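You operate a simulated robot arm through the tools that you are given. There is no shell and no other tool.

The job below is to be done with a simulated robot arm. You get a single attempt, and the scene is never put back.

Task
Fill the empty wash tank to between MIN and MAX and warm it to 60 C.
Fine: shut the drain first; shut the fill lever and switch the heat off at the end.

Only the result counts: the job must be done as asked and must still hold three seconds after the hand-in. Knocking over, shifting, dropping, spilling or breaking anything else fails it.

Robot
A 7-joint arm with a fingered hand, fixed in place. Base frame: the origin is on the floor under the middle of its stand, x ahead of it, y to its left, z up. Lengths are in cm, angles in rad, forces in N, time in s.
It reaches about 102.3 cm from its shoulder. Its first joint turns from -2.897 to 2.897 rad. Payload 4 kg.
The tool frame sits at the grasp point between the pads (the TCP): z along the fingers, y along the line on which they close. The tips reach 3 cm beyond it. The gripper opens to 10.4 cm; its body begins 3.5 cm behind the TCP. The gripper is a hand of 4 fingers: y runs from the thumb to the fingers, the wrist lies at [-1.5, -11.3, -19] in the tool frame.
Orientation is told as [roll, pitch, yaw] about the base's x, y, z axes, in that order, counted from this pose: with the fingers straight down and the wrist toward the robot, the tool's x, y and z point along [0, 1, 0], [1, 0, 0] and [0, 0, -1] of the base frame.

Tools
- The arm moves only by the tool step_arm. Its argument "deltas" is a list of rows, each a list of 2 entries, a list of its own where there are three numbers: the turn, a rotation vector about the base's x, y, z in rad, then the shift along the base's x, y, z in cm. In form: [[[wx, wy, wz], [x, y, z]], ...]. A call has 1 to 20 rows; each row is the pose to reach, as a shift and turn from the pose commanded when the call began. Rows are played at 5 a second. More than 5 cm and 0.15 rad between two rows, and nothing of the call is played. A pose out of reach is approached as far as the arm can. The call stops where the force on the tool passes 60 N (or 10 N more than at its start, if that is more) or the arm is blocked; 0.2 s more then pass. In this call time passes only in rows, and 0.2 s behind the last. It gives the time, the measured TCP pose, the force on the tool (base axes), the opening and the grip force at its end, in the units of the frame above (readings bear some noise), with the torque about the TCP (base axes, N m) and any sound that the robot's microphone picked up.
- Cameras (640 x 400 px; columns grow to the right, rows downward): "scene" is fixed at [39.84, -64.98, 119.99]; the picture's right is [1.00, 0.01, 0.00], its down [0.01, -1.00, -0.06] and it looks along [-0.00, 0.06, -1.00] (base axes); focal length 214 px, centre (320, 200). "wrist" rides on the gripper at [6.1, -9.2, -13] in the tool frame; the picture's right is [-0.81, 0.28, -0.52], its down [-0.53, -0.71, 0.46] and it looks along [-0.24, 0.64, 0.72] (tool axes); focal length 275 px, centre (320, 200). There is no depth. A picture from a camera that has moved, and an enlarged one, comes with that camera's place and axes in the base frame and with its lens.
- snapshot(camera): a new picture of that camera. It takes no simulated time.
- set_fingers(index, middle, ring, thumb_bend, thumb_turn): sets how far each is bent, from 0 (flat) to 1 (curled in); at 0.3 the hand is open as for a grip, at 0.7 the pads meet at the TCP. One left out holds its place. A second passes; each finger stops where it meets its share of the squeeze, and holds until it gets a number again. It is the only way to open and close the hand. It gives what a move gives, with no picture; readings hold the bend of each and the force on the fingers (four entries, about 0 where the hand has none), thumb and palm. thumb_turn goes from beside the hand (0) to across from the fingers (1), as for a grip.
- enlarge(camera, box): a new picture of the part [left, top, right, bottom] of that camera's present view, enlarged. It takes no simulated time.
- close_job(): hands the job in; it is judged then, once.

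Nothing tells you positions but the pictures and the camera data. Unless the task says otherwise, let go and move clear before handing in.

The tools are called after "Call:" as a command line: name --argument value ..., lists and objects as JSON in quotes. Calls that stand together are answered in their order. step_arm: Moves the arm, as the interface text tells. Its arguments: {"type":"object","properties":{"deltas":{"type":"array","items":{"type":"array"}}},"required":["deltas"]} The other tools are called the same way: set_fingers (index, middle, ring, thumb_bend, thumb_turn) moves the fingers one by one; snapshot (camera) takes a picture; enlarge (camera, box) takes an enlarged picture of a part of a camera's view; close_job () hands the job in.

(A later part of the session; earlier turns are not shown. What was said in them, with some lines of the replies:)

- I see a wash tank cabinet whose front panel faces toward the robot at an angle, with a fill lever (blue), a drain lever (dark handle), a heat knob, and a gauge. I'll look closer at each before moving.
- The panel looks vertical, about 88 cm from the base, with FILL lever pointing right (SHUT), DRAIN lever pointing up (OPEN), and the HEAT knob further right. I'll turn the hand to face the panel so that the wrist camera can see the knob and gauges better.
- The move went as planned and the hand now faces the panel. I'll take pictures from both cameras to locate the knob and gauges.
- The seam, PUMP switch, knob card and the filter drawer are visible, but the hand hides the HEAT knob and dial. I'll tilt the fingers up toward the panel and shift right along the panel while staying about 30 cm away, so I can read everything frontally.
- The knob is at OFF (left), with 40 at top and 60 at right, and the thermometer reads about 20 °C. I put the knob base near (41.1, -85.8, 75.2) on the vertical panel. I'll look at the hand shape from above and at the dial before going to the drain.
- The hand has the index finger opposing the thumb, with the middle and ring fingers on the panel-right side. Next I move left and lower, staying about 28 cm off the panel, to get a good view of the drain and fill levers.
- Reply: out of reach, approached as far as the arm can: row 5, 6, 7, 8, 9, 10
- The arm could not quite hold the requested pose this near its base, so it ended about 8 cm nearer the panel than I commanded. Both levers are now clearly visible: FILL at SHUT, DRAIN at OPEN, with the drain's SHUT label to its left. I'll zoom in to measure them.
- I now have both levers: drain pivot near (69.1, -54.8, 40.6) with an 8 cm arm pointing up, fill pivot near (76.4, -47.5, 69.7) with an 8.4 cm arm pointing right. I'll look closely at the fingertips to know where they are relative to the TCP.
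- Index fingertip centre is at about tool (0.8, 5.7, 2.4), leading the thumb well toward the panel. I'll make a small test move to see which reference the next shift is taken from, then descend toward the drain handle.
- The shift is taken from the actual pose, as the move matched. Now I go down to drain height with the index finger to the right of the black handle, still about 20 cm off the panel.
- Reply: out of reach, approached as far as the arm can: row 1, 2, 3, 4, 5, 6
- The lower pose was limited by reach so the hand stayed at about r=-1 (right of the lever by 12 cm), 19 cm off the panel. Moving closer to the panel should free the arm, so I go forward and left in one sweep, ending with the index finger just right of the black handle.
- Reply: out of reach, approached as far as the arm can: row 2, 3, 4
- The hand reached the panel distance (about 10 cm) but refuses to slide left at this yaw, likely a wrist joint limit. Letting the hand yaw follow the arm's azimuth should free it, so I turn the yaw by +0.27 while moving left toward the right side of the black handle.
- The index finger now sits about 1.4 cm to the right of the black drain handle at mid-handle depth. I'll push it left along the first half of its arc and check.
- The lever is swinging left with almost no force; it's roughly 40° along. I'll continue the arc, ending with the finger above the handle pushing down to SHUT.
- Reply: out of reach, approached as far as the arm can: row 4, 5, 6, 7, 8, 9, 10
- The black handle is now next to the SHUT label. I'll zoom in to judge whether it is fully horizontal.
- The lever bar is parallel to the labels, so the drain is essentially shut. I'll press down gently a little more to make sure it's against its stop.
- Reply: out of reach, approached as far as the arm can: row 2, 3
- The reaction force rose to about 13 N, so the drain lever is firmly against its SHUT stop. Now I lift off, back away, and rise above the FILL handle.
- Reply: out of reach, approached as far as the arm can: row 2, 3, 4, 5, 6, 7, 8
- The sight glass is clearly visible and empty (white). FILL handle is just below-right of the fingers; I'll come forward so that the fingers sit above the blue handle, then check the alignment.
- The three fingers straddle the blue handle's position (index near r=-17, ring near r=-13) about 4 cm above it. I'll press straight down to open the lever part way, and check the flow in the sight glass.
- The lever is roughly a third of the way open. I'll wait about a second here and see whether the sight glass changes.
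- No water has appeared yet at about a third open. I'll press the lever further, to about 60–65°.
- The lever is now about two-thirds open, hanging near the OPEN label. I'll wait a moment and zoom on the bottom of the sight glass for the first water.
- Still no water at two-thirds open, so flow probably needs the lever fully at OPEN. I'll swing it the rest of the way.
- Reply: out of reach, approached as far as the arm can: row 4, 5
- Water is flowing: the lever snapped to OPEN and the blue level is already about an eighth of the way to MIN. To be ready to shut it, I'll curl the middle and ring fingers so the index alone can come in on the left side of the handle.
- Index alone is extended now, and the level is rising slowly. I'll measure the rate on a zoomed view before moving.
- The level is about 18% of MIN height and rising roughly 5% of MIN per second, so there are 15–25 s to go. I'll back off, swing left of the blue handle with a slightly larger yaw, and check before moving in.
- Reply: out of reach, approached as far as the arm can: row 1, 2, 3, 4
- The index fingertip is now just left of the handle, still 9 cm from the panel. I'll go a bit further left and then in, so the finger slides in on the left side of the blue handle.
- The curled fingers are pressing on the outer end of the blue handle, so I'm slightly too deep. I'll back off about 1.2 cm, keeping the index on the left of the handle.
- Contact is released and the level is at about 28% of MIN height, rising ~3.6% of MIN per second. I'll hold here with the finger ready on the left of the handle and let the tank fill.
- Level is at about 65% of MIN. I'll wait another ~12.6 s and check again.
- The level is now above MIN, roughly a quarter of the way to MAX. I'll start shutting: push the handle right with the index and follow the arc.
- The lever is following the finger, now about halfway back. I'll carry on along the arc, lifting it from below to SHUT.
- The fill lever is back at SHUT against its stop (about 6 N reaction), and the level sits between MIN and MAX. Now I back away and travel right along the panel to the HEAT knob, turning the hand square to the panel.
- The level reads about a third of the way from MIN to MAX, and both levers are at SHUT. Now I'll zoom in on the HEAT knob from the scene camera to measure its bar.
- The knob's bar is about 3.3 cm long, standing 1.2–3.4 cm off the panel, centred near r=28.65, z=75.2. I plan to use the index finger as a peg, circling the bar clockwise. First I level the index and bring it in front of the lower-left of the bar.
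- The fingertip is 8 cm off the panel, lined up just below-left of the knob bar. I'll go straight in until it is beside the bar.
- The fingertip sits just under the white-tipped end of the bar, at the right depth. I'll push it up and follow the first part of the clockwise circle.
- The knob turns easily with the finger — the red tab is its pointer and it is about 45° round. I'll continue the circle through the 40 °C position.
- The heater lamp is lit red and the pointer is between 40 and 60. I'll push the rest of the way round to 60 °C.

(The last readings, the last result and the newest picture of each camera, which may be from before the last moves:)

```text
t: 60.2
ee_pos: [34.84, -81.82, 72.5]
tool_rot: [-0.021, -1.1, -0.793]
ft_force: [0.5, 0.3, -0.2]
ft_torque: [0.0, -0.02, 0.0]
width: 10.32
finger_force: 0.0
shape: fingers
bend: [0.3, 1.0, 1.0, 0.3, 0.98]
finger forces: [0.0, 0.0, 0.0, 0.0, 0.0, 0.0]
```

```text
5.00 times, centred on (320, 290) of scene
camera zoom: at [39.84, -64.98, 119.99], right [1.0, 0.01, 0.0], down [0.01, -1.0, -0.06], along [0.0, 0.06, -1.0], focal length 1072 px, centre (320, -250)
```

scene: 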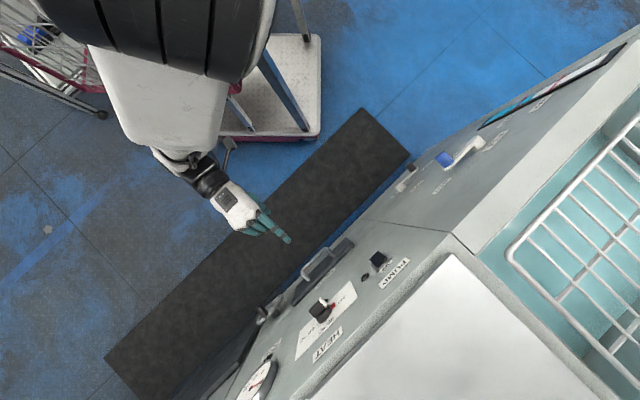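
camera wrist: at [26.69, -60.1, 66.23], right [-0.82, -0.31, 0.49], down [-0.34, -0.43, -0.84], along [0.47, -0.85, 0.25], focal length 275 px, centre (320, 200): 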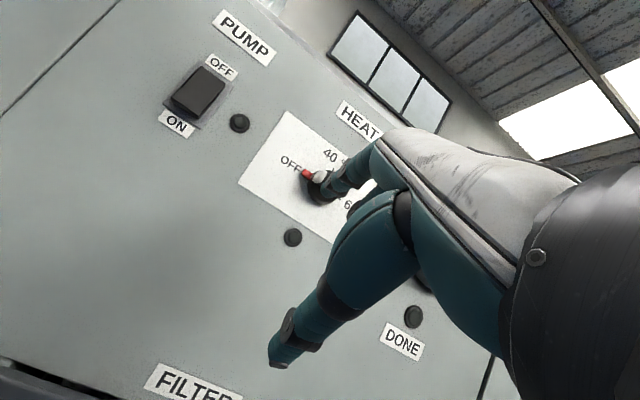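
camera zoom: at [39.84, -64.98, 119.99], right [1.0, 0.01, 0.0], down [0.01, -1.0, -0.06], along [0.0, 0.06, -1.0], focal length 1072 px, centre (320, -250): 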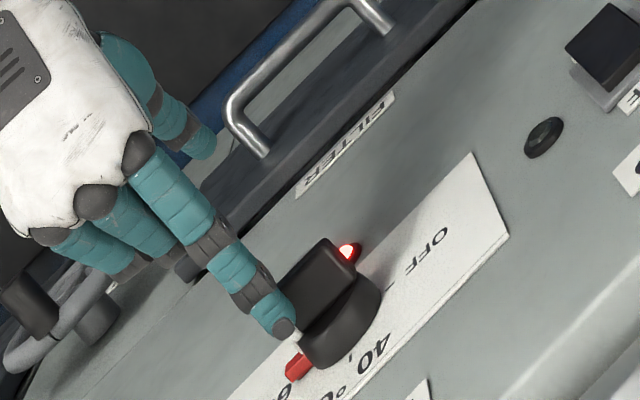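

The knob has clicked to 60 °C and the heater lamp is on. I'll back the finger off and read the dial to get the heating rate.

Call:
step_arm --deltas '[[[0, 0, 0], [-0.3, 0.3, 0.5]], [[0, 0, 0], [-1.5, 1.6, 0.5]], [[0, 0, 0], [-3.0, 3.2, 0.5]]]'

Call:
enlarge --camera "scene" --box '[220, 330, 300, 400]'

Call:
snapshot --camera "wrist"

```text
t: 61.0
ee_pos: [31.8, -78.52, 73.21]
tool_rot: [-0.02, -1.102, -0.794]
ft_force: [0.2, -0.4, 0.0]
ft_torque: [0.01, -0.02, -0.01]
width: 10.33
finger_force: 0.0
shape: fingers
bend: [0.3, 1.0, 1.0, 0.3, 0.98]
finger forces: [0.1, 0.0, 0.0, 0.0, 0.0, 0.0]
```

```text
5.71 times, centred on (260, 365) of scene
camera zoom: at [39.84, -64.98, 119.99], right [1.0, 0.01, 0.0], down [0.01, -1.0, -0.06], along [0.0, 0.06, -1.0], focal length 1226 px, centre (663, -743)
```

zoom: 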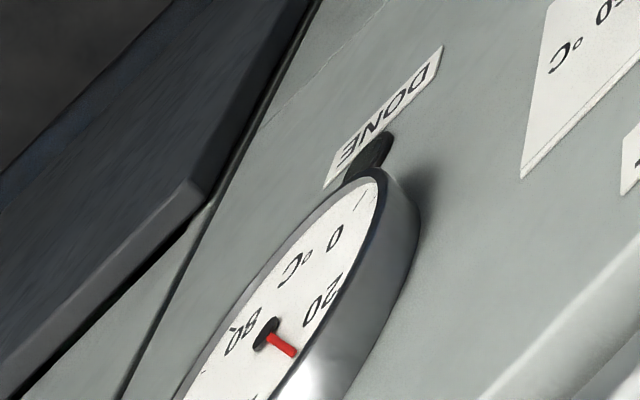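

```text
taken
camera wrist: at [25.52, -62.8, 70.72], right [-0.82, -0.31, 0.49], down [-0.34, -0.43, -0.84], along [0.47, -0.85, 0.25], focal length 275 px, centre (320, 200)
```

wrist: 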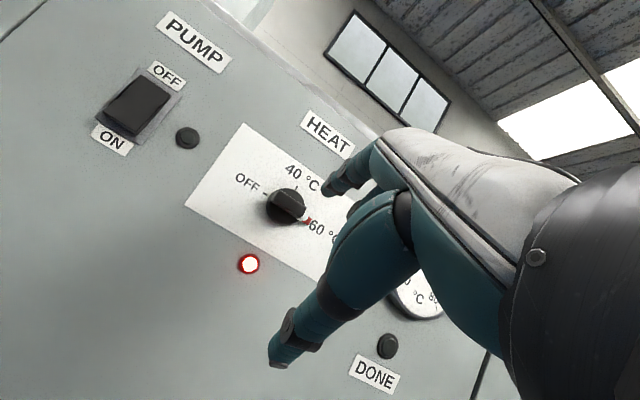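

The needle has left 20 and is rising, but the thumb hides the dial in the wrist view. I'll move right and back so the wrist camera can read it clearly.

Call:
step_arm --deltas '[[[0, 0, 0], [-4.4, -0.7, 0]], [[0, 0, 0], [-8.8, -1.5, 0]], [[0, 0, 0], [-13.2, -2.2, 0]], [[0, 0, 0], [-17.5, -3.0, 0]]]'

Call:
snapshot --camera "wrist"

```text
t: 62.0
ee_pos: [14.57, -81.64, 73.09]
tool_rot: [-0.02, -1.101, -0.792]
ft_force: [0.6, -0.4, -1.1]
ft_torque: [-0.01, -0.01, -0.04]
width: 10.34
finger_force: 0.0
shape: fingers
bend: [0.3, 1.0, 1.0, 0.3, 0.97]
finger forces: [0.0, 0.0, 0.1, 0.0, 0.1, 0.1]
```

```text
taken
camera wrist: at [8.28, -65.92, 70.64], right [-0.82, -0.31, 0.49], down [-0.34, -0.43, -0.84], along [0.47, -0.85, 0.25], focal length 275 px, centre (320, 200)
```

wrist: 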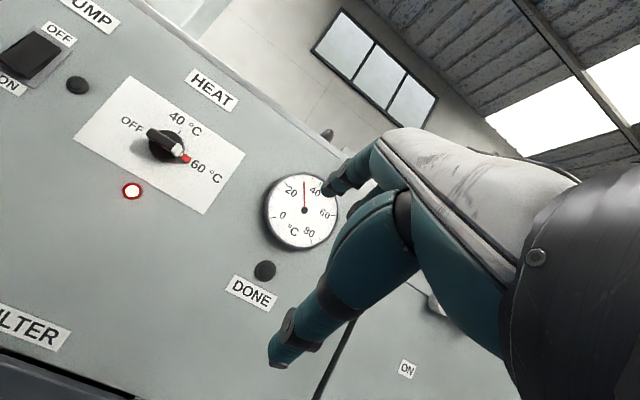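

Call:
enlarge --camera "wrist" --box '[240, 150, 370, 260]'

Call:
enlarge --camera "wrist" --box '[60, 70, 260, 220]'

```text
3.64 times, centred on (305, 205) of wrist
camera zoom: at [8.28, -65.92, 70.64], right [-0.82, -0.31, 0.49], down [-0.34, -0.43, -0.84], along [0.47, -0.85, 0.25], focal length 1001 px, centre (374, 182)
```

zoom: 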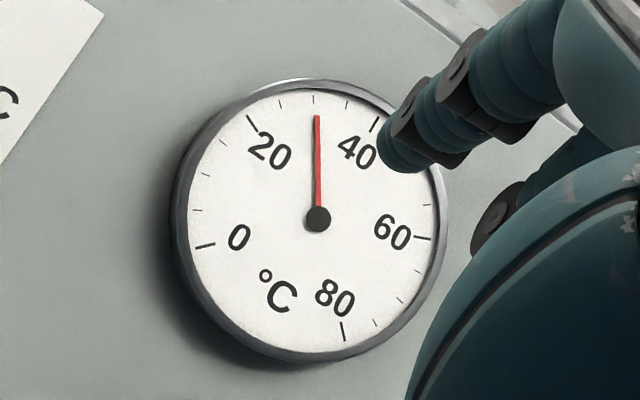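

```text
2.67 times, centred on (160, 145) of wrist
camera zoom: at [8.28, -65.92, 70.64], right [-0.82, -0.31, 0.49], down [-0.34, -0.43, -0.84], along [0.47, -0.85, 0.25], focal length 734 px, centre (747, 347)
```

zoom: 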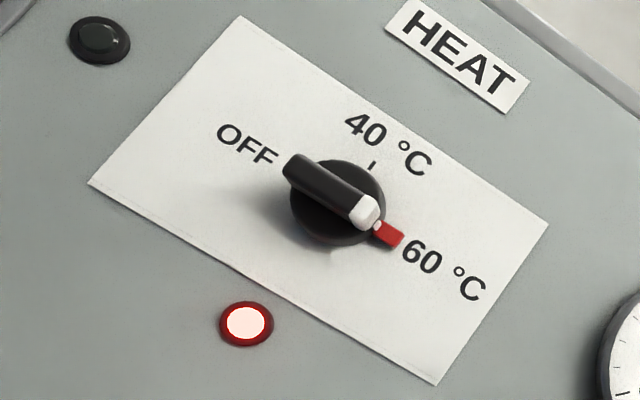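

The dial reads about 30 °C at t=62, so it's warming roughly 3 °C per second; the heater lamp is on and the knob is at 60. I'll bring the index to the lower-right of the bar, ready to turn it back, and watch the dial and DONE lamp from the scene camera.

Call:
step_arm --deltas '[[[0, 0, 0], [4.0, 0.9, -1.1]], [[0, 0, 0], [8.0, 1.8, -2.2]], [[0, 0, 0], [12.0, 2.8, -3.3]], [[0, 0, 0], [15.9, 3.7, -4.4]], [[0, 0, 0], [17.2, 2.3, -4.4]], [[0, 0, 0], [18.5, 0.9, -4.4]]]'

Call:
enlarge --camera "scene" --box '[220, 250, 360, 400]'

Call:
snapshot --camera "wrist"

```text
t: 63.4
ee_pos: [32.97, -80.66, 68.69]
tool_rot: [-0.023, -1.101, -0.793]
ft_force: [0.6, -0.8, -0.4]
ft_torque: [-0.01, -0.01, 0.02]
width: 10.34
finger_force: 0.1
shape: fingers
bend: [0.3, 1.0, 1.0, 0.3, 0.98]
finger forces: [0.0, 0.0, 0.0, 0.0, 0.0, 0.0]
```

```text
2.67 times, centred on (290, 325) of scene
camera zoom: at [39.84, -64.98, 119.99], right [1.0, 0.01, 0.0], down [0.01, -1.0, -0.06], along [0.0, 0.06, -1.0], focal length 572 px, centre (400, -133)
```

zoom: 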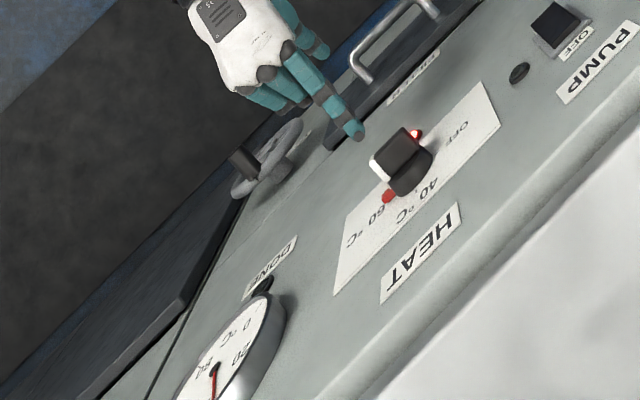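

```text
taken
camera wrist: at [26.7, -64.96, 66.28], right [-0.82, -0.31, 0.49], down [-0.34, -0.43, -0.84], along [0.47, -0.85, 0.25], focal length 275 px, centre (320, 200)
```

wrist: 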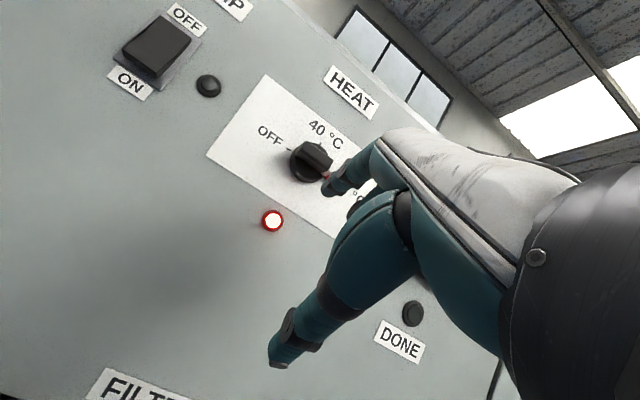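

The fingertip is below-right of the bar's white end, 2 cm short of depth. I'll move in and wait a few seconds, then check the dial.

Call:
step_arm --deltas '[[[0, 0, 0], [0.7, -0.75, 0]], [[0, 0, 0], [1.4, -1.5, 0]], [[0, 0, 0], [1.4, -1.5, 0]], [[0, 0, 0], [1.4, -1.5, 0]], [[0, 0, 0], [1.4, -1.5, 0]], [[0, 0, 0], [1.4, -1.5, 0]], [[0, 0, 0], [1.4, -1.5, 0]], [[0, 0, 0], [1.4, -1.5, 0]], [[0, 0, 0], [1.4, -1.5, 0]], [[0, 0, 0], [1.4, -1.5, 0]], [[0, 0, 0], [1.4, -1.5, 0]], [[0, 0, 0], [1.4, -1.5, 0]], [[0, 0, 0], [1.4, -1.5, 0]], [[0, 0, 0], [1.4, -1.5, 0]], [[0, 0, 0], [1.4, -1.5, 0]]]'

Call:
enlarge --camera "scene" --box '[220, 330, 300, 400]'

Call:
enlarge --camera "scene" --box '[280, 250, 360, 330]'

Call:
enlarge --camera "wrist" --box '[200, 80, 480, 360]'

```text
t: 66.6
ee_pos: [34.35, -82.14, 68.89]
tool_rot: [-0.021, -1.1, -0.797]
ft_force: [0.1, 0.2, 0.1]
ft_torque: [-0.01, 0.04, -0.02]
width: 10.33
finger_force: 0.1
shape: fingers
bend: [0.3, 1.0, 1.0, 0.3, 0.98]
finger forces: [0.0, 0.1, 0.1, 0.0, 0.0, 0.1]
```

```text
5.71 times, centred on (260, 365) of scene
camera zoom: at [39.84, -64.98, 119.99], right [1.0, 0.01, 0.0], down [0.01, -1.0, -0.06], along [0.0, 0.06, -1.0], focal length 1226 px, centre (663, -743)
```

zoom: 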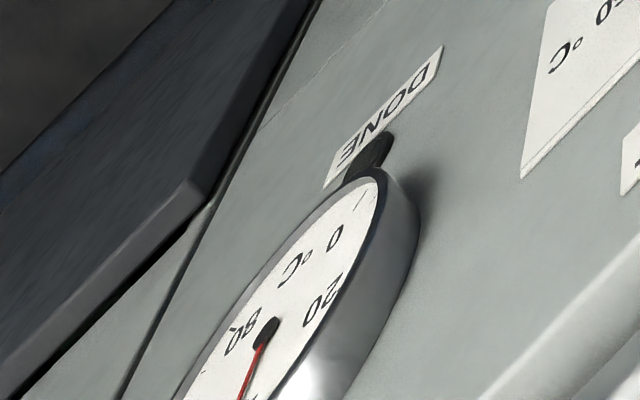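

```text
5.00 times, centred on (320, 290) of scene
camera zoom: at [39.84, -64.98, 119.99], right [1.0, 0.01, 0.0], down [0.01, -1.0, -0.06], along [0.0, 0.06, -1.0], focal length 1072 px, centre (320, -250)
```

zoom: 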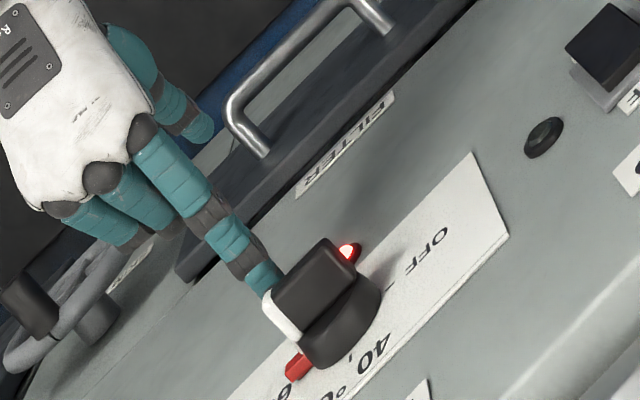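

```text
1.43 times, centred on (340, 220) of wrist
camera zoom: at [28.04, -66.53, 66.35], right [-0.82, -0.31, 0.49], down [-0.34, -0.43, -0.84], along [0.47, -0.85, 0.25], focal length 393 px, centre (291, 171)
```

zoom: 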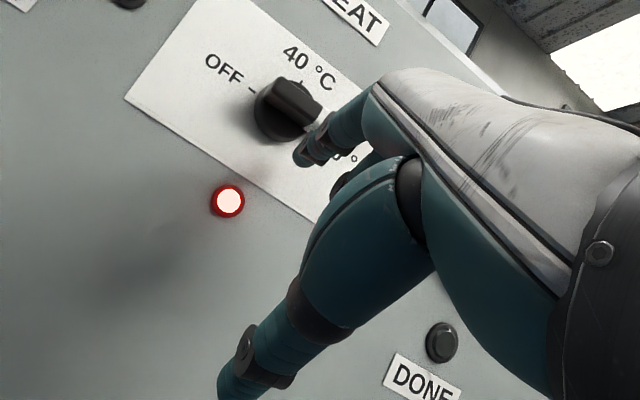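

The needle is near 42 °C and rising at about 2.5 °C/s, so 60 °C should come around t≈74. I'll wait about 6 s in two steps and check again.

Call:
step_arm --deltas '[[[0, 0, 0], [0, 0, 0]], [[0, 0, 0], [0, 0, 0]], [[0, 0, 0], [0, 0, 0]], [[0, 0, 0], [0, 0, 0]], [[0, 0, 0], [0, 0, 0]], [[0, 0, 0], [0, 0, 0]], [[0, 0, 0], [0, 0, 0]], [[0, 0, 0], [0, 0, 0]], [[0, 0, 0], [0, 0, 0]], [[0, 0, 0], [0, 0, 0]], [[0, 0, 0], [0, 0, 0]], [[0, 0, 0], [0, 0, 0]], [[0, 0, 0], [0, 0, 0]], [[0, 0, 0], [0, 0, 0]], [[0, 0, 0], [0, 0, 0]], [[0, 0, 0], [0, 0, 0]], [[0, 0, 0], [0, 0, 0]], [[0, 0, 0], [0, 0, 0]], [[0, 0, 0], [0, 0, 0]], [[0, 0, 0], [0, 0, 0]]]'

Call:
enlarge --camera "scene" --box '[220, 330, 300, 400]'

Call:
step_arm --deltas '[[[0, 0, 0], [0, 0, 0]], [[0, 0, 0], [0, 0, 0]], [[0, 0, 0], [0, 0, 0]], [[0, 0, 0], [0, 0, 0]], [[0, 0, 0], [0, 0, 0]]]'

Call:
enlarge --camera "scene" --box '[220, 330, 300, 400]'

Call:
enlarge --camera "wrist" --box '[200, 80, 480, 360]'

```text
t: 70.8
ee_pos: [34.39, -82.17, 68.73]
tool_rot: [-0.022, -1.102, -0.794]
ft_force: [0.5, 0.3, -0.3]
ft_torque: [0.03, 0.03, 0.07]
width: 10.35
finger_force: 0.2
shape: fingers
bend: [0.3, 1.0, 1.0, 0.3, 0.98]
finger forces: [0.0, 0.0, 0.1, 0.0, 0.0, 0.0]
```

```text
5.71 times, centred on (260, 365) of scene
camera zoom: at [39.84, -64.98, 119.99], right [1.0, 0.01, 0.0], down [0.01, -1.0, -0.06], along [0.0, 0.06, -1.0], focal length 1226 px, centre (663, -743)
```

zoom: 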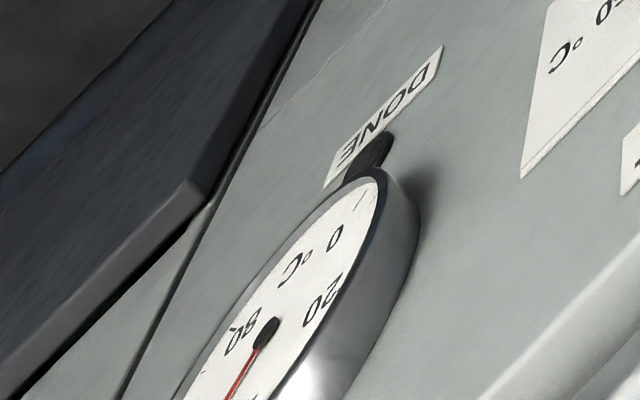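

```text
t: 72.0
ee_pos: [34.53, -82.23, 68.76]
tool_rot: [-0.022, -1.103, -0.793]
ft_force: [-0.3, 0.3, -0.3]
ft_torque: [-0.03, 0.01, 0.0]
width: 10.36
finger_force: 0.1
shape: fingers
bend: [0.3, 1.0, 1.0, 0.3, 0.98]
finger forces: [0.0, 0.0, 0.0, 0.0, 0.0, 0.0]
```

```text
5.71 times, centred on (260, 365) of scene
camera zoom: at [39.84, -64.98, 119.99], right [1.0, 0.01, 0.0], down [0.01, -1.0, -0.06], along [0.0, 0.06, -1.0], focal length 1226 px, centre (663, -743)
```

zoom: 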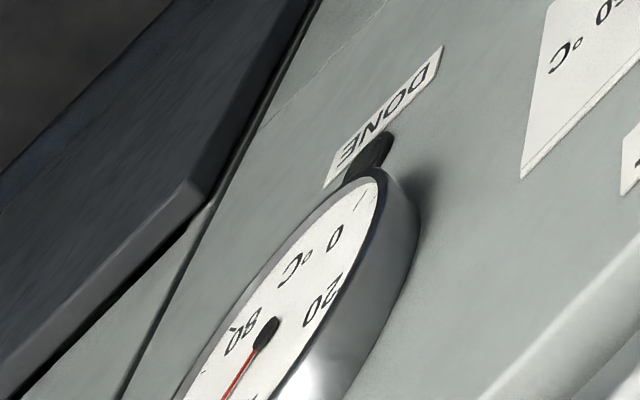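

```text
1.43 times, centred on (340, 220) of wrist
camera zoom: at [28.04, -66.53, 66.35], right [-0.82, -0.31, 0.49], down [-0.34, -0.43, -0.84], along [0.47, -0.85, 0.25], focal length 393 px, centre (291, 171)
```

zoom: 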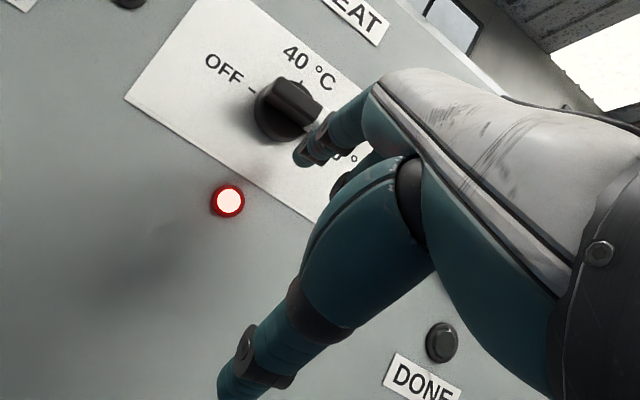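

The needle is around 52 °C now, DONE lamp still dark. I'll wait another ~3 s and look again.

Call:
step_arm --deltas '[[[0, 0, 0], [0, 0, 0]], [[0, 0, 0], [0, 0, 0]], [[0, 0, 0], [0, 0, 0]], [[0, 0, 0], [0, 0, 0]], [[0, 0, 0], [0, 0, 0]], [[0, 0, 0], [0, 0, 0]], [[0, 0, 0], [0, 0, 0]], [[0, 0, 0], [0, 0, 0]], [[0, 0, 0], [0, 0, 0]], [[0, 0, 0], [0, 0, 0]], [[0, 0, 0], [0, 0, 0]], [[0, 0, 0], [0, 0, 0]], [[0, 0, 0], [0, 0, 0]], [[0, 0, 0], [0, 0, 0]]]'

Call:
enlarge --camera "scene" --box '[220, 330, 300, 400]'

Call:
enlarge --camera "wrist" --box '[200, 80, 480, 360]'

```text
t: 75.0
ee_pos: [34.47, -82.2, 68.73]
tool_rot: [-0.023, -1.101, -0.793]
ft_force: [-0.8, 0.8, -0.2]
ft_torque: [0.0, -0.01, 0.0]
width: 10.32
finger_force: 0.1
shape: fingers
bend: [0.3, 1.0, 1.0, 0.3, 0.98]
finger forces: [0.1, 0.1, 0.0, 0.0, 0.0, 0.0]
```

```text
5.71 times, centred on (260, 365) of scene
camera zoom: at [39.84, -64.98, 119.99], right [1.0, 0.01, 0.0], down [0.01, -1.0, -0.06], along [0.0, 0.06, -1.0], focal length 1226 px, centre (663, -743)
```

zoom: 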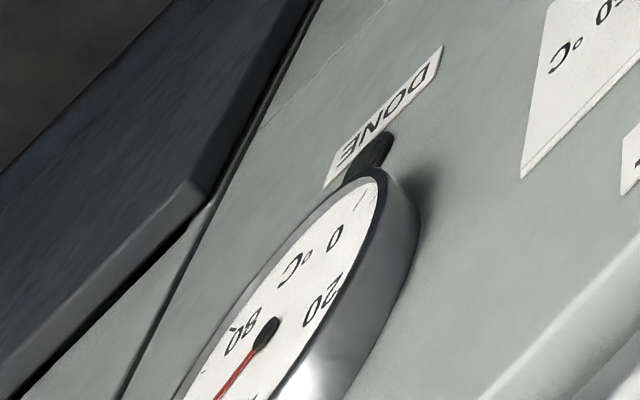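

```text
1.43 times, centred on (340, 220) of wrist
camera zoom: at [28.04, -66.53, 66.35], right [-0.82, -0.31, 0.49], down [-0.34, -0.43, -0.84], along [0.47, -0.85, 0.25], focal length 393 px, centre (291, 171)
```

zoom: 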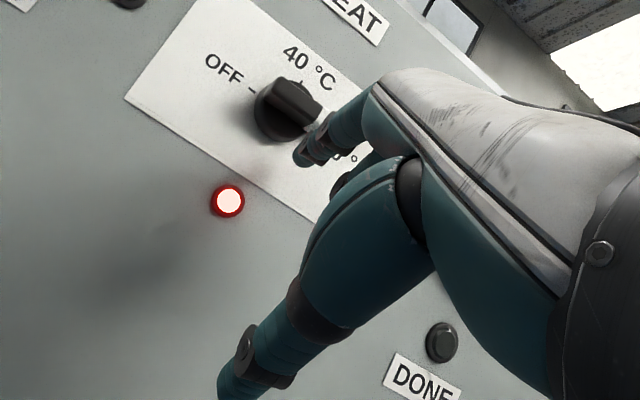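

Reading about 57 °C with the heater still on. I'll wait one more second and check.

Call:
step_arm --deltas '[[[0, 0, 0], [0, 0, 0]], [[0, 0, 0], [0, 0, 0]], [[0, 0, 0], [0, 0, 0]], [[0, 0, 0], [0, 0, 0]], [[0, 0, 0], [0, 0, 0]]]'

Call:
enlarge --camera "scene" --box '[220, 350, 290, 400]'

Call:
enlarge --camera "wrist" --box '[200, 80, 480, 360]'

```text
t: 76.2
ee_pos: [34.41, -82.28, 68.83]
tool_rot: [-0.02, -1.101, -0.794]
ft_force: [-0.4, 0.2, 0.6]
ft_torque: [0.02, -0.03, 0.01]
width: 10.33
finger_force: 0.0
shape: fingers
bend: [0.3, 1.0, 1.0, 0.3, 0.98]
finger forces: [0.1, 0.1, 0.1, 0.0, 0.0, 0.0]
```

```text
8.00 times, centred on (255, 375) of scene
camera zoom: at [39.84, -64.98, 119.99], right [1.0, 0.01, 0.0], down [0.01, -1.0, -0.06], along [0.0, 0.06, -1.0], focal length 1716 px, centre (840, -1200)
```

zoom: 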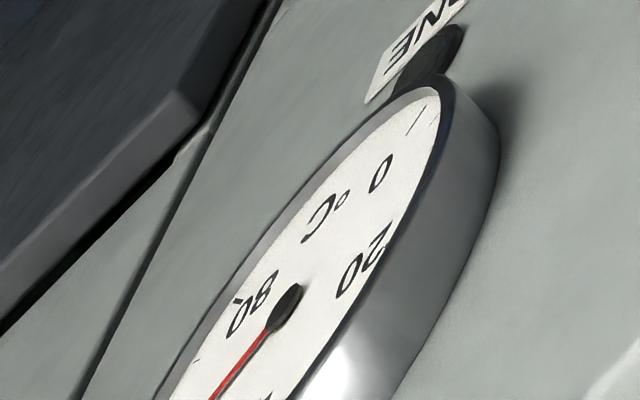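

```text
1.43 times, centred on (340, 220) of wrist
camera zoom: at [28.04, -66.53, 66.35], right [-0.82, -0.31, 0.49], down [-0.34, -0.43, -0.84], along [0.47, -0.85, 0.25], focal length 393 px, centre (291, 171)
```

zoom: 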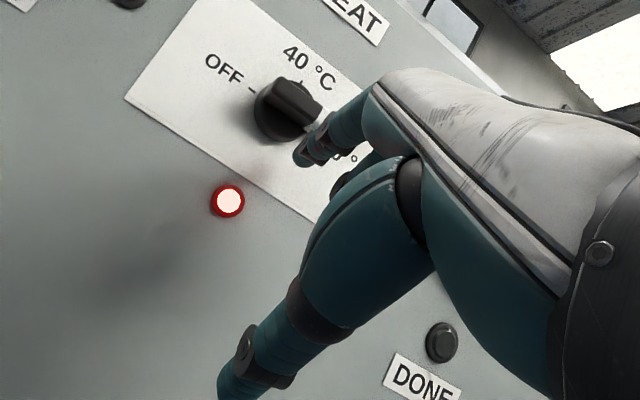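

About 59 °C; lamp still on. Another short wait to see whether the thermostat cuts out at 60.

Call:
step_arm --deltas '[[[0, 0, 0], [0, 0, 0]], [[0, 0, 0], [0, 0, 0]]]'

Call:
enlarge --camera "scene" --box '[220, 350, 290, 400]'

Call:
enlarge --camera "wrist" --box '[200, 80, 480, 360]'

```text
t: 76.8
ee_pos: [34.34, -82.17, 68.78]
tool_rot: [-0.019, -1.101, -0.795]
ft_force: [0.4, -0.2, -1.0]
ft_torque: [0.01, 0.02, 0.03]
width: 10.33
finger_force: 0.0
shape: fingers
bend: [0.3, 1.0, 1.0, 0.3, 0.98]
finger forces: [0.0, 0.0, 0.0, 0.1, 0.0, 0.1]
```

```text
8.00 times, centred on (255, 375) of scene
camera zoom: at [39.84, -64.98, 119.99], right [1.0, 0.01, 0.0], down [0.01, -1.0, -0.06], along [0.0, 0.06, -1.0], focal length 1716 px, centre (840, -1200)
```

zoom: 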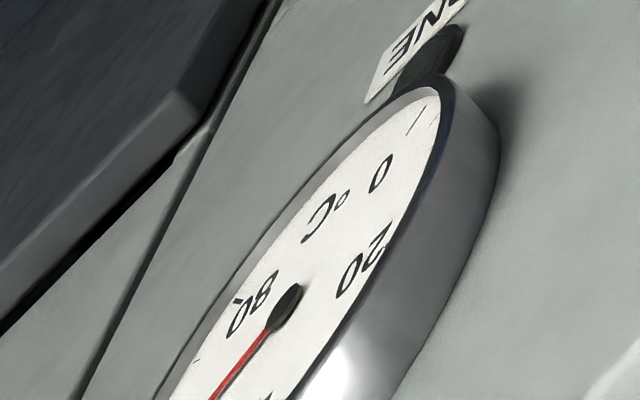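

```text
1.43 times, centred on (340, 220) of wrist
camera zoom: at [28.04, -66.53, 66.35], right [-0.82, -0.31, 0.49], down [-0.34, -0.43, -0.84], along [0.47, -0.85, 0.25], focal length 393 px, centre (291, 171)
```

zoom: 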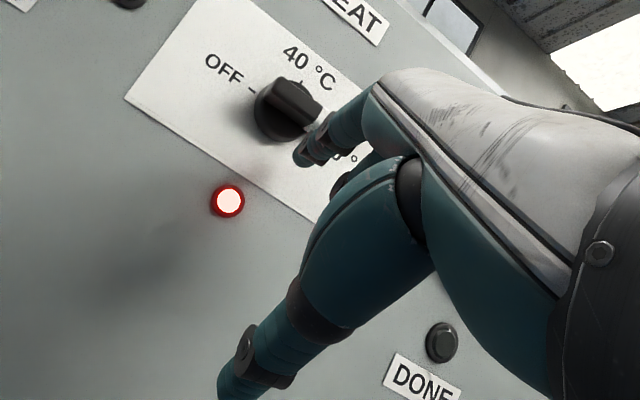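

The needle looks unchanged from 0.6 s ago, around 60. One more very short wait to confirm it's holding at the set point.

Call:
step_arm --deltas '[[[0, 0, 0], [0, 0, 0]], [[0, 0, 0], [0, 0, 0]]]'

Call:
enlarge --camera "scene" --box '[220, 350, 290, 400]'

Call:
enlarge --camera "wrist" --box '[200, 80, 480, 360]'

```text
t: 77.4
ee_pos: [34.48, -82.22, 68.82]
tool_rot: [-0.021, -1.103, -0.793]
ft_force: [-0.1, -0.1, 0.6]
ft_torque: [-0.01, -0.02, -0.01]
width: 10.32
finger_force: 0.0
shape: fingers
bend: [0.3, 1.0, 1.0, 0.3, 0.98]
finger forces: [0.0, 0.0, 0.0, 0.0, 0.0, 0.0]
```

```text
8.00 times, centred on (255, 375) of scene
camera zoom: at [39.84, -64.98, 119.99], right [1.0, 0.01, 0.0], down [0.01, -1.0, -0.06], along [0.0, 0.06, -1.0], focal length 1716 px, centre (840, -1200)
```

zoom: 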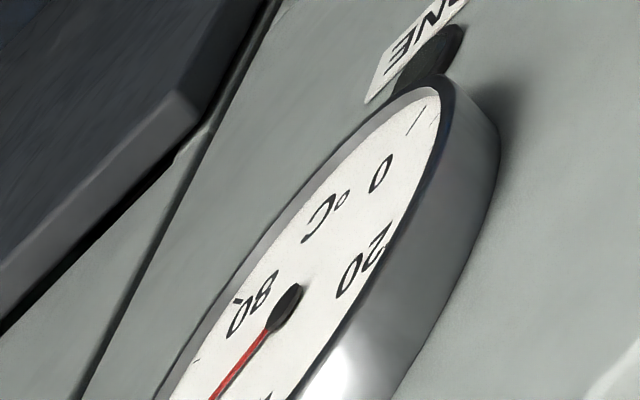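

```text
1.43 times, centred on (340, 220) of wrist
camera zoom: at [28.04, -66.53, 66.35], right [-0.82, -0.31, 0.49], down [-0.34, -0.43, -0.84], along [0.47, -0.85, 0.25], focal length 393 px, centre (291, 171)
```

zoom: 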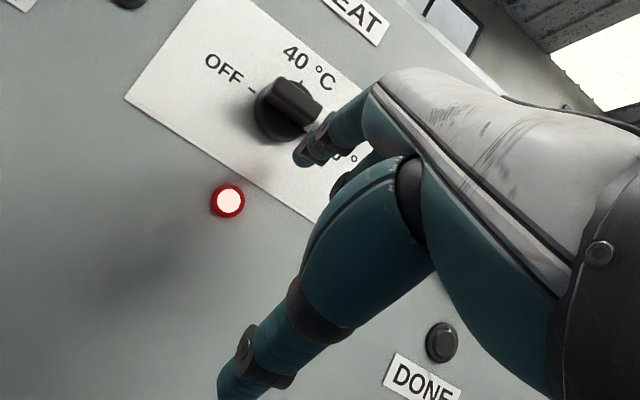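

The needle is steady, so the thermostat is holding. I'll back off to the viewing pose to confirm on the dial that it really is 60 °C before switching off.

Call:
step_arm --deltas '[[[0, 0, 0], [-1.4, 1.5, 0]], [[0, 0, 0], [-3.5, 3.7, 0.5]], [[0, 0, 0], [-7.6, 3.0, 1.5]], [[0, 0, 0], [-11.7, 2.2, 2.5]], [[0, 0, 0], [-15.8, 1.4, 3.4]], [[0, 0, 0], [-19.9, 0.6, 4.3]]]'

Call:
enlarge --camera "wrist" --box '[240, 150, 370, 260]'

Call:
enlarge --camera "wrist" --box '[60, 70, 320, 310]'

```text
t: 78.8
ee_pos: [14.44, -81.46, 72.96]
tool_rot: [-0.018, -1.099, -0.796]
ft_force: [0.3, 0.7, -0.5]
ft_torque: [-0.01, -0.03, -0.03]
width: 10.32
finger_force: 0.0
shape: fingers
bend: [0.3, 1.0, 1.0, 0.3, 0.97]
finger forces: [0.0, 0.0, 0.1, 0.0, 0.0, 0.0]
```

```text
3.64 times, centred on (305, 205) of wrist
camera zoom: at [8.12, -65.87, 70.58], right [-0.82, -0.31, 0.49], down [-0.34, -0.43, -0.84], along [0.47, -0.85, 0.25], focal length 1001 px, centre (374, 182)
```

zoom: 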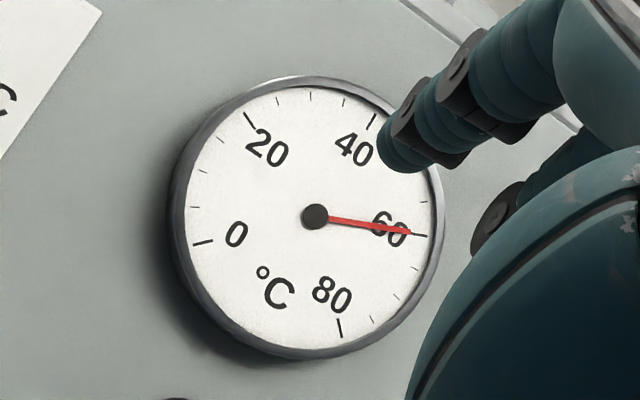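

```text
1.67 times, centred on (190, 190) of wrist
camera zoom: at [8.12, -65.87, 70.58], right [-0.82, -0.31, 0.49], down [-0.34, -0.43, -0.84], along [0.47, -0.85, 0.25], focal length 459 px, centre (537, 217)
```

zoom: 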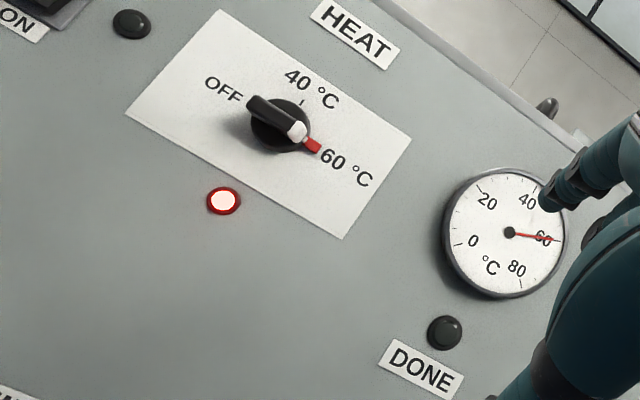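

The dial reads exactly 60 °C and holds. Now I'll return to the lower-right of the knob bar and turn it back to OFF.

Call:
step_arm --deltas '[[[0, 0, 0], [4.0, 0.9, -1.1]], [[0, 0, 0], [8.0, 1.8, -2.2]], [[0, 0, 0], [12.0, 2.7, -3.3]], [[0, 0, 0], [15.9, 3.5, -4.3]], [[0, 0, 0], [17.2, 2.1, -4.3]], [[0, 0, 0], [18.5, 0.7, -4.3]], [[0, 0, 0], [19.9, -0.7, -4.3]]]'

Call:
enlarge --camera "scene" --box '[280, 250, 360, 330]'

```text
t: 80.4
ee_pos: [34.46, -82.35, 68.7]
tool_rot: [-0.02, -1.102, -0.795]
ft_force: [0.5, 1.0, -1.1]
ft_torque: [-0.03, 0.0, 0.01]
width: 10.34
finger_force: 0.0
shape: fingers
bend: [0.3, 1.0, 1.0, 0.3, 0.98]
finger forces: [0.0, 0.0, 0.0, 0.1, 0.1, 0.1]
```

```text
5.00 times, centred on (320, 290) of scene
camera zoom: at [39.84, -64.98, 119.99], right [1.0, 0.01, 0.0], down [0.01, -1.0, -0.06], along [0.0, 0.06, -1.0], focal length 1072 px, centre (320, -250)
```

zoom: 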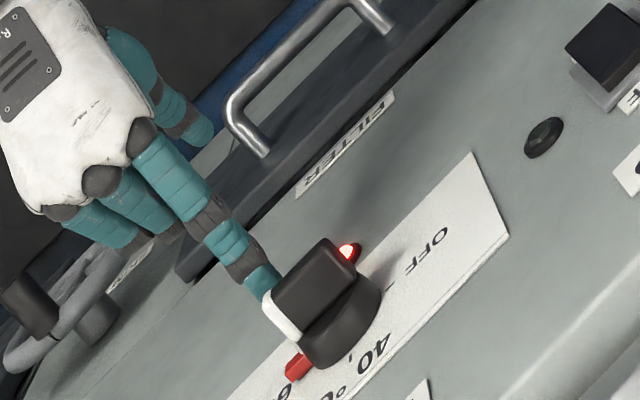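

The finger is again right under the white end of the bar. I'll push up and around counter-clockwise.

Call:
step_arm --deltas '[[[0, 0, 0], [0.18, 0.16, 0.5]], [[0, 0, 0], [0.35, 0.33, 1.0]], [[0, 0, 0], [0.2, 0.19, 1.35]], [[0, 0, 0], [0.06, 0.05, 1.7]], [[0, 0, 0], [-0.05, -0.05, 2.05]], [[0, 0, 0], [-0.12, -0.12, 2.4]]]'

Call:
enlarge --camera "wrist" --box '[200, 80, 400, 260]'

Call:
enlarge --camera "scene" --box '[280, 250, 360, 330]'

```text
t: 81.8
ee_pos: [34.12, -82.51, 71.17]
tool_rot: [-0.022, -1.102, -0.793]
ft_force: [-1.1, -0.1, -1.0]
ft_torque: [-0.02, 0.02, 0.0]
width: 10.19
finger_force: 0.2
shape: fingers
bend: [0.31, 1.0, 1.0, 0.3, 0.98]
finger forces: [0.6, 0.0, 0.1, 0.0, 0.0, 0.1]
```

```text
2.22 times, centred on (300, 170) of wrist
camera zoom: at [27.87, -66.82, 68.72], right [-0.82, -0.31, 0.49], down [-0.34, -0.43, -0.84], along [0.47, -0.85, 0.25], focal length 612 px, centre (364, 267)
```

zoom: 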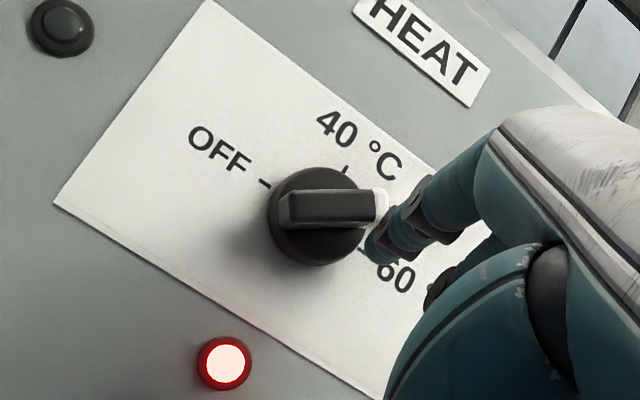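

```text
5.00 times, centred on (320, 290) of scene
camera zoom: at [39.84, -64.98, 119.99], right [1.0, 0.01, 0.0], down [0.01, -1.0, -0.06], along [0.0, 0.06, -1.0], focal length 1072 px, centre (320, -250)
```

zoom: 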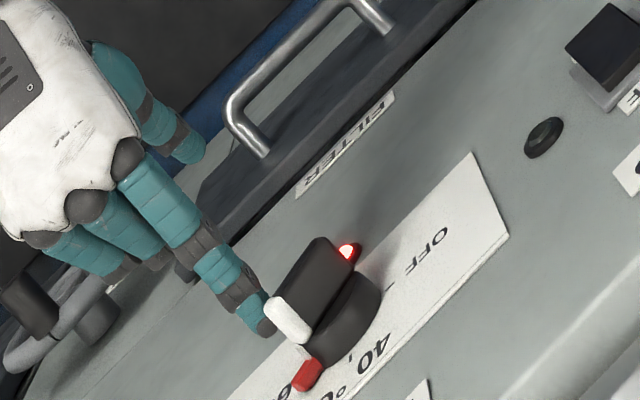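

The bar is about 35° back from 60. I'll continue around over the top toward OFF.

Call:
step_arm --deltas '[[[0, 0, 0], [0.09, 0.08, 0.4]], [[0, 0, 0], [0.22, 0.21, 0.75]], [[0, 0, 0], [0.36, 0.34, 1.05]], [[0, 0, 0], [0.55, 0.51, 1.3]], [[0, 0, 0], [0.73, 0.69, 1.52]], [[0, 0, 0], [0.95, 0.89, 1.7]], [[0, 0, 0], [1.17, 1.1, 1.84]], [[0, 0, 0], [1.42, 1.34, 1.93]], [[0, 0, 0], [1.68, 1.58, 1.95]]]'

Call:
enlarge --camera "wrist" --box '[200, 80, 400, 260]'

Call:
enlarge --camera "scene" --box '[280, 250, 360, 330]'

```text
t: 83.8
ee_pos: [35.92, -81.0, 73.15]
tool_rot: [-0.02, -1.101, -0.793]
ft_force: [0.6, -0.7, 0.2]
ft_torque: [0.04, -0.03, -0.01]
width: 10.33
finger_force: 0.3
shape: fingers
bend: [0.3, 1.0, 1.0, 0.3, 0.98]
finger forces: [0.6, 0.1, 0.0, 0.0, 0.0, 0.0]
```

```text
2.22 times, centred on (300, 170) of wrist
camera zoom: at [29.58, -65.24, 70.64], right [-0.82, -0.31, 0.49], down [-0.34, -0.43, -0.84], along [0.47, -0.85, 0.25], focal length 612 px, centre (364, 267)
```

zoom: 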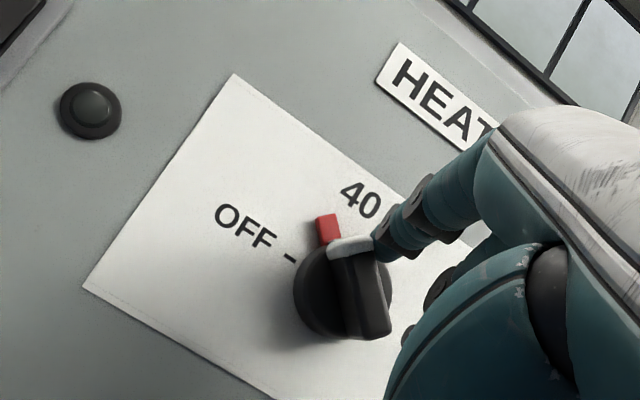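

```text
5.00 times, centred on (320, 290) of scene
camera zoom: at [39.84, -64.98, 119.99], right [1.0, 0.01, 0.0], down [0.01, -1.0, -0.06], along [0.0, 0.06, -1.0], focal length 1072 px, centre (320, -250)
```

zoom: 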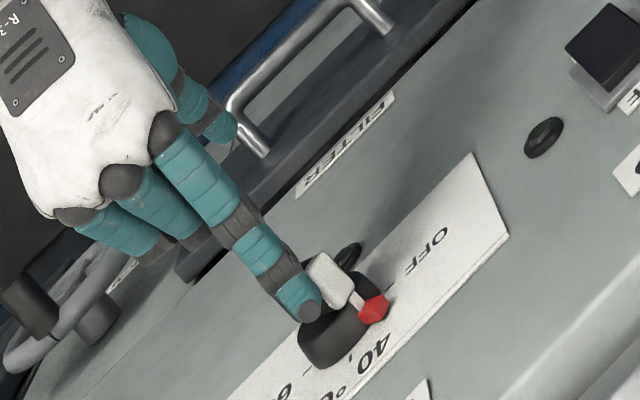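

The heater lamp is out and the pointer is halfway between 40 and OFF. I'll push the last bit to OFF.

Call:
step_arm --deltas '[[[0, 0, 0], [0.13, 0.12, -0.04]], [[0, 0, 0], [0.26, 0.24, -0.1]], [[0, 0, 0], [0.51, 0.48, -0.25]], [[0, 0, 0], [0.73, 0.69, -0.45]], [[0, 0, 0], [0.85, 0.8, -0.6]]]'

Call:
enlarge --camera "wrist" --box '[200, 80, 400, 260]'

Call:
enlarge --camera "scene" --box '[280, 250, 360, 330]'

```text
t: 85.0
ee_pos: [36.78, -80.12, 72.43]
tool_rot: [-0.02, -1.1, -0.794]
ft_force: [-0.3, -0.1, 0.6]
ft_torque: [0.01, -0.04, 0.03]
width: 10.37
finger_force: 0.3
shape: fingers
bend: [0.3, 1.0, 1.0, 0.3, 0.98]
finger forces: [0.1, 0.0, 0.0, 0.1, 0.0, 0.0]
```

```text
2.22 times, centred on (300, 170) of wrist
camera zoom: at [30.44, -64.43, 70.05], right [-0.82, -0.31, 0.49], down [-0.34, -0.43, -0.84], along [0.47, -0.85, 0.25], focal length 612 px, centre (364, 267)
```

zoom: 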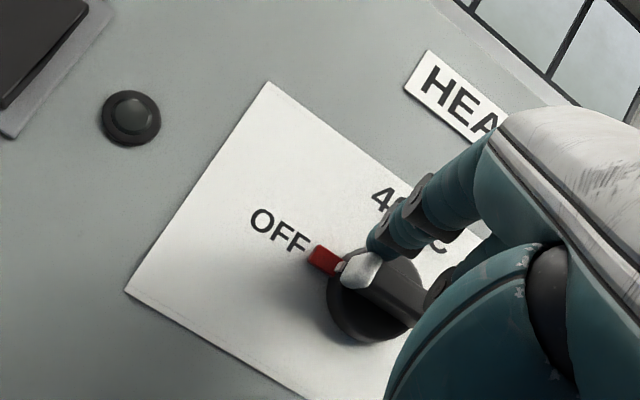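

```text
5.00 times, centred on (320, 290) of scene
camera zoom: at [39.84, -64.98, 119.99], right [1.0, 0.01, 0.0], down [0.01, -1.0, -0.06], along [0.0, 0.06, -1.0], focal length 1072 px, centre (320, -250)
```

zoom: 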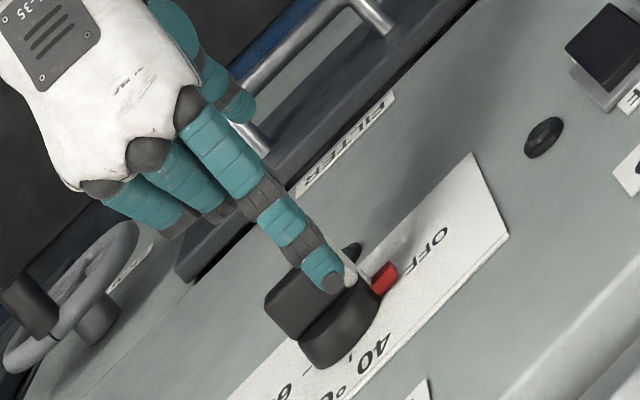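

The knob is back at OFF exactly as at the start, and the heater lamp is out. I'll retreat and check the dial, levers and level.

Call:
step_arm --deltas '[[[0, 0, 0], [-0.7, 0.7, 0.3]], [[0, 0, 0], [-2.4, 2.5, 0.5]], [[0, 0, 0], [-4.5, 4.3, 0.5]], [[0, 0, 0], [-9, 2.8, 0.5]], [[0, 0, 0], [-13.5, 1.4, 0.5]], [[0, 0, 0], [-18, 0, 0.5]], [[0, 0, 0], [-22.3, -1.4, 0.5]]]'

Call:
snapshot --camera "wrist"

Call:
enlarge --camera "wrist" --box '[240, 150, 370, 260]'

Call:
enlarge --camera "scene" --box '[390, 60, 630, 210]'

Call:
snapshot --camera "scene"

```text
t: 86.6
ee_pos: [14.37, -81.55, 73.08]
tool_rot: [-0.02, -1.101, -0.794]
ft_force: [0.2, 0.0, -1.0]
ft_torque: [0.01, -0.01, -0.03]
width: 10.34
finger_force: 0.0
shape: fingers
bend: [0.3, 1.0, 1.0, 0.3, 0.98]
finger forces: [0.0, 0.1, 0.0, 0.0, 0.1, 0.1]
```

```text
taken
camera wrist: at [8.02, -65.96, 70.64], right [-0.82, -0.31, 0.49], down [-0.33, -0.43, -0.84], along [0.47, -0.85, 0.25], focal length 275 px, centre (320, 200)
```

wrist: 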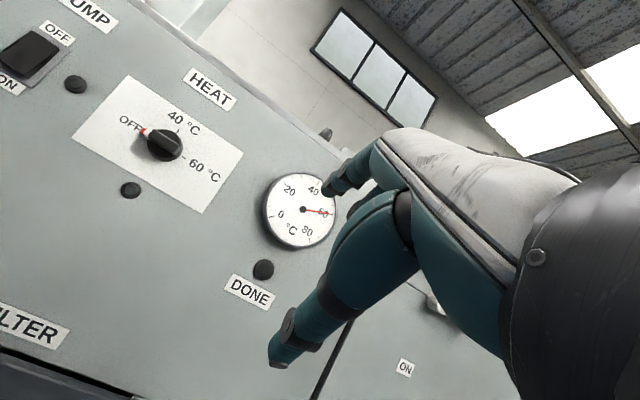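

```text
3.64 times, centred on (305, 205) of wrist
camera zoom: at [8.02, -65.96, 70.64], right [-0.82, -0.31, 0.49], down [-0.33, -0.43, -0.84], along [0.47, -0.85, 0.25], focal length 1001 px, centre (374, 182)
```

zoom: 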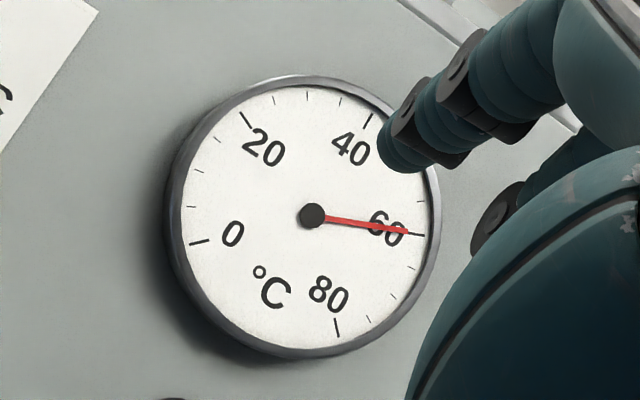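

```text
2.67 times, centred on (510, 135) of scene
camera zoom: at [39.84, -64.98, 119.99], right [1.0, 0.01, 0.0], down [0.01, -1.0, -0.06], along [0.0, 0.06, -1.0], focal length 572 px, centre (-187, 373)
```

zoom: 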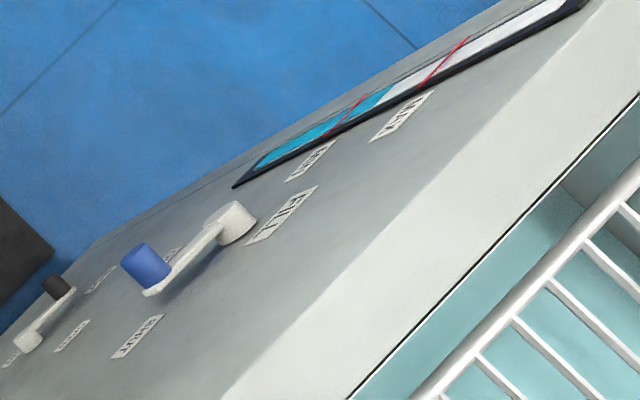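

```text
taken
```

scene: 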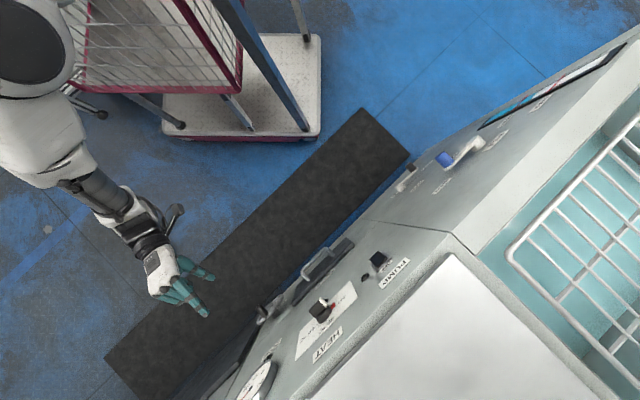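

Everything checks out: the drain and FILL levers are at SHUT, the level is steady between MIN and MAX, the dial reads 60 °C, and the HEAT knob is at OFF with its lamp out. The hand is clear of the panel, so I'm handing the job in.

Call:
close_job

```text
The job is handed in.
```

I filled the wash tank to between MIN and MAX and warmed it to 60 °C, then handed the job in. I haven't seen the judged result.

At the last check, just before hand-in:
- **Drain:** its lever is at SHUT. I closed it first and pressed it against its stop.
- **Fill:** its lever is at SHUT and also against its stop.
- **Level:** about a third of the way from MIN to MAX, and unchanged since I shut the fill lever.
- **Heat:** the dial read 60 °C. The knob is at OFF and the heater lamp is out.

The DONE lamp on the panel never lit. I took it to belong to the wash cycle and left it alone.

The fingers pressed briefly on the end of the FILL handle while the tank was filling, at about 20 N. I backed off, and the handle worked normally afterwards. The hand was clear of the panel when I handed in.
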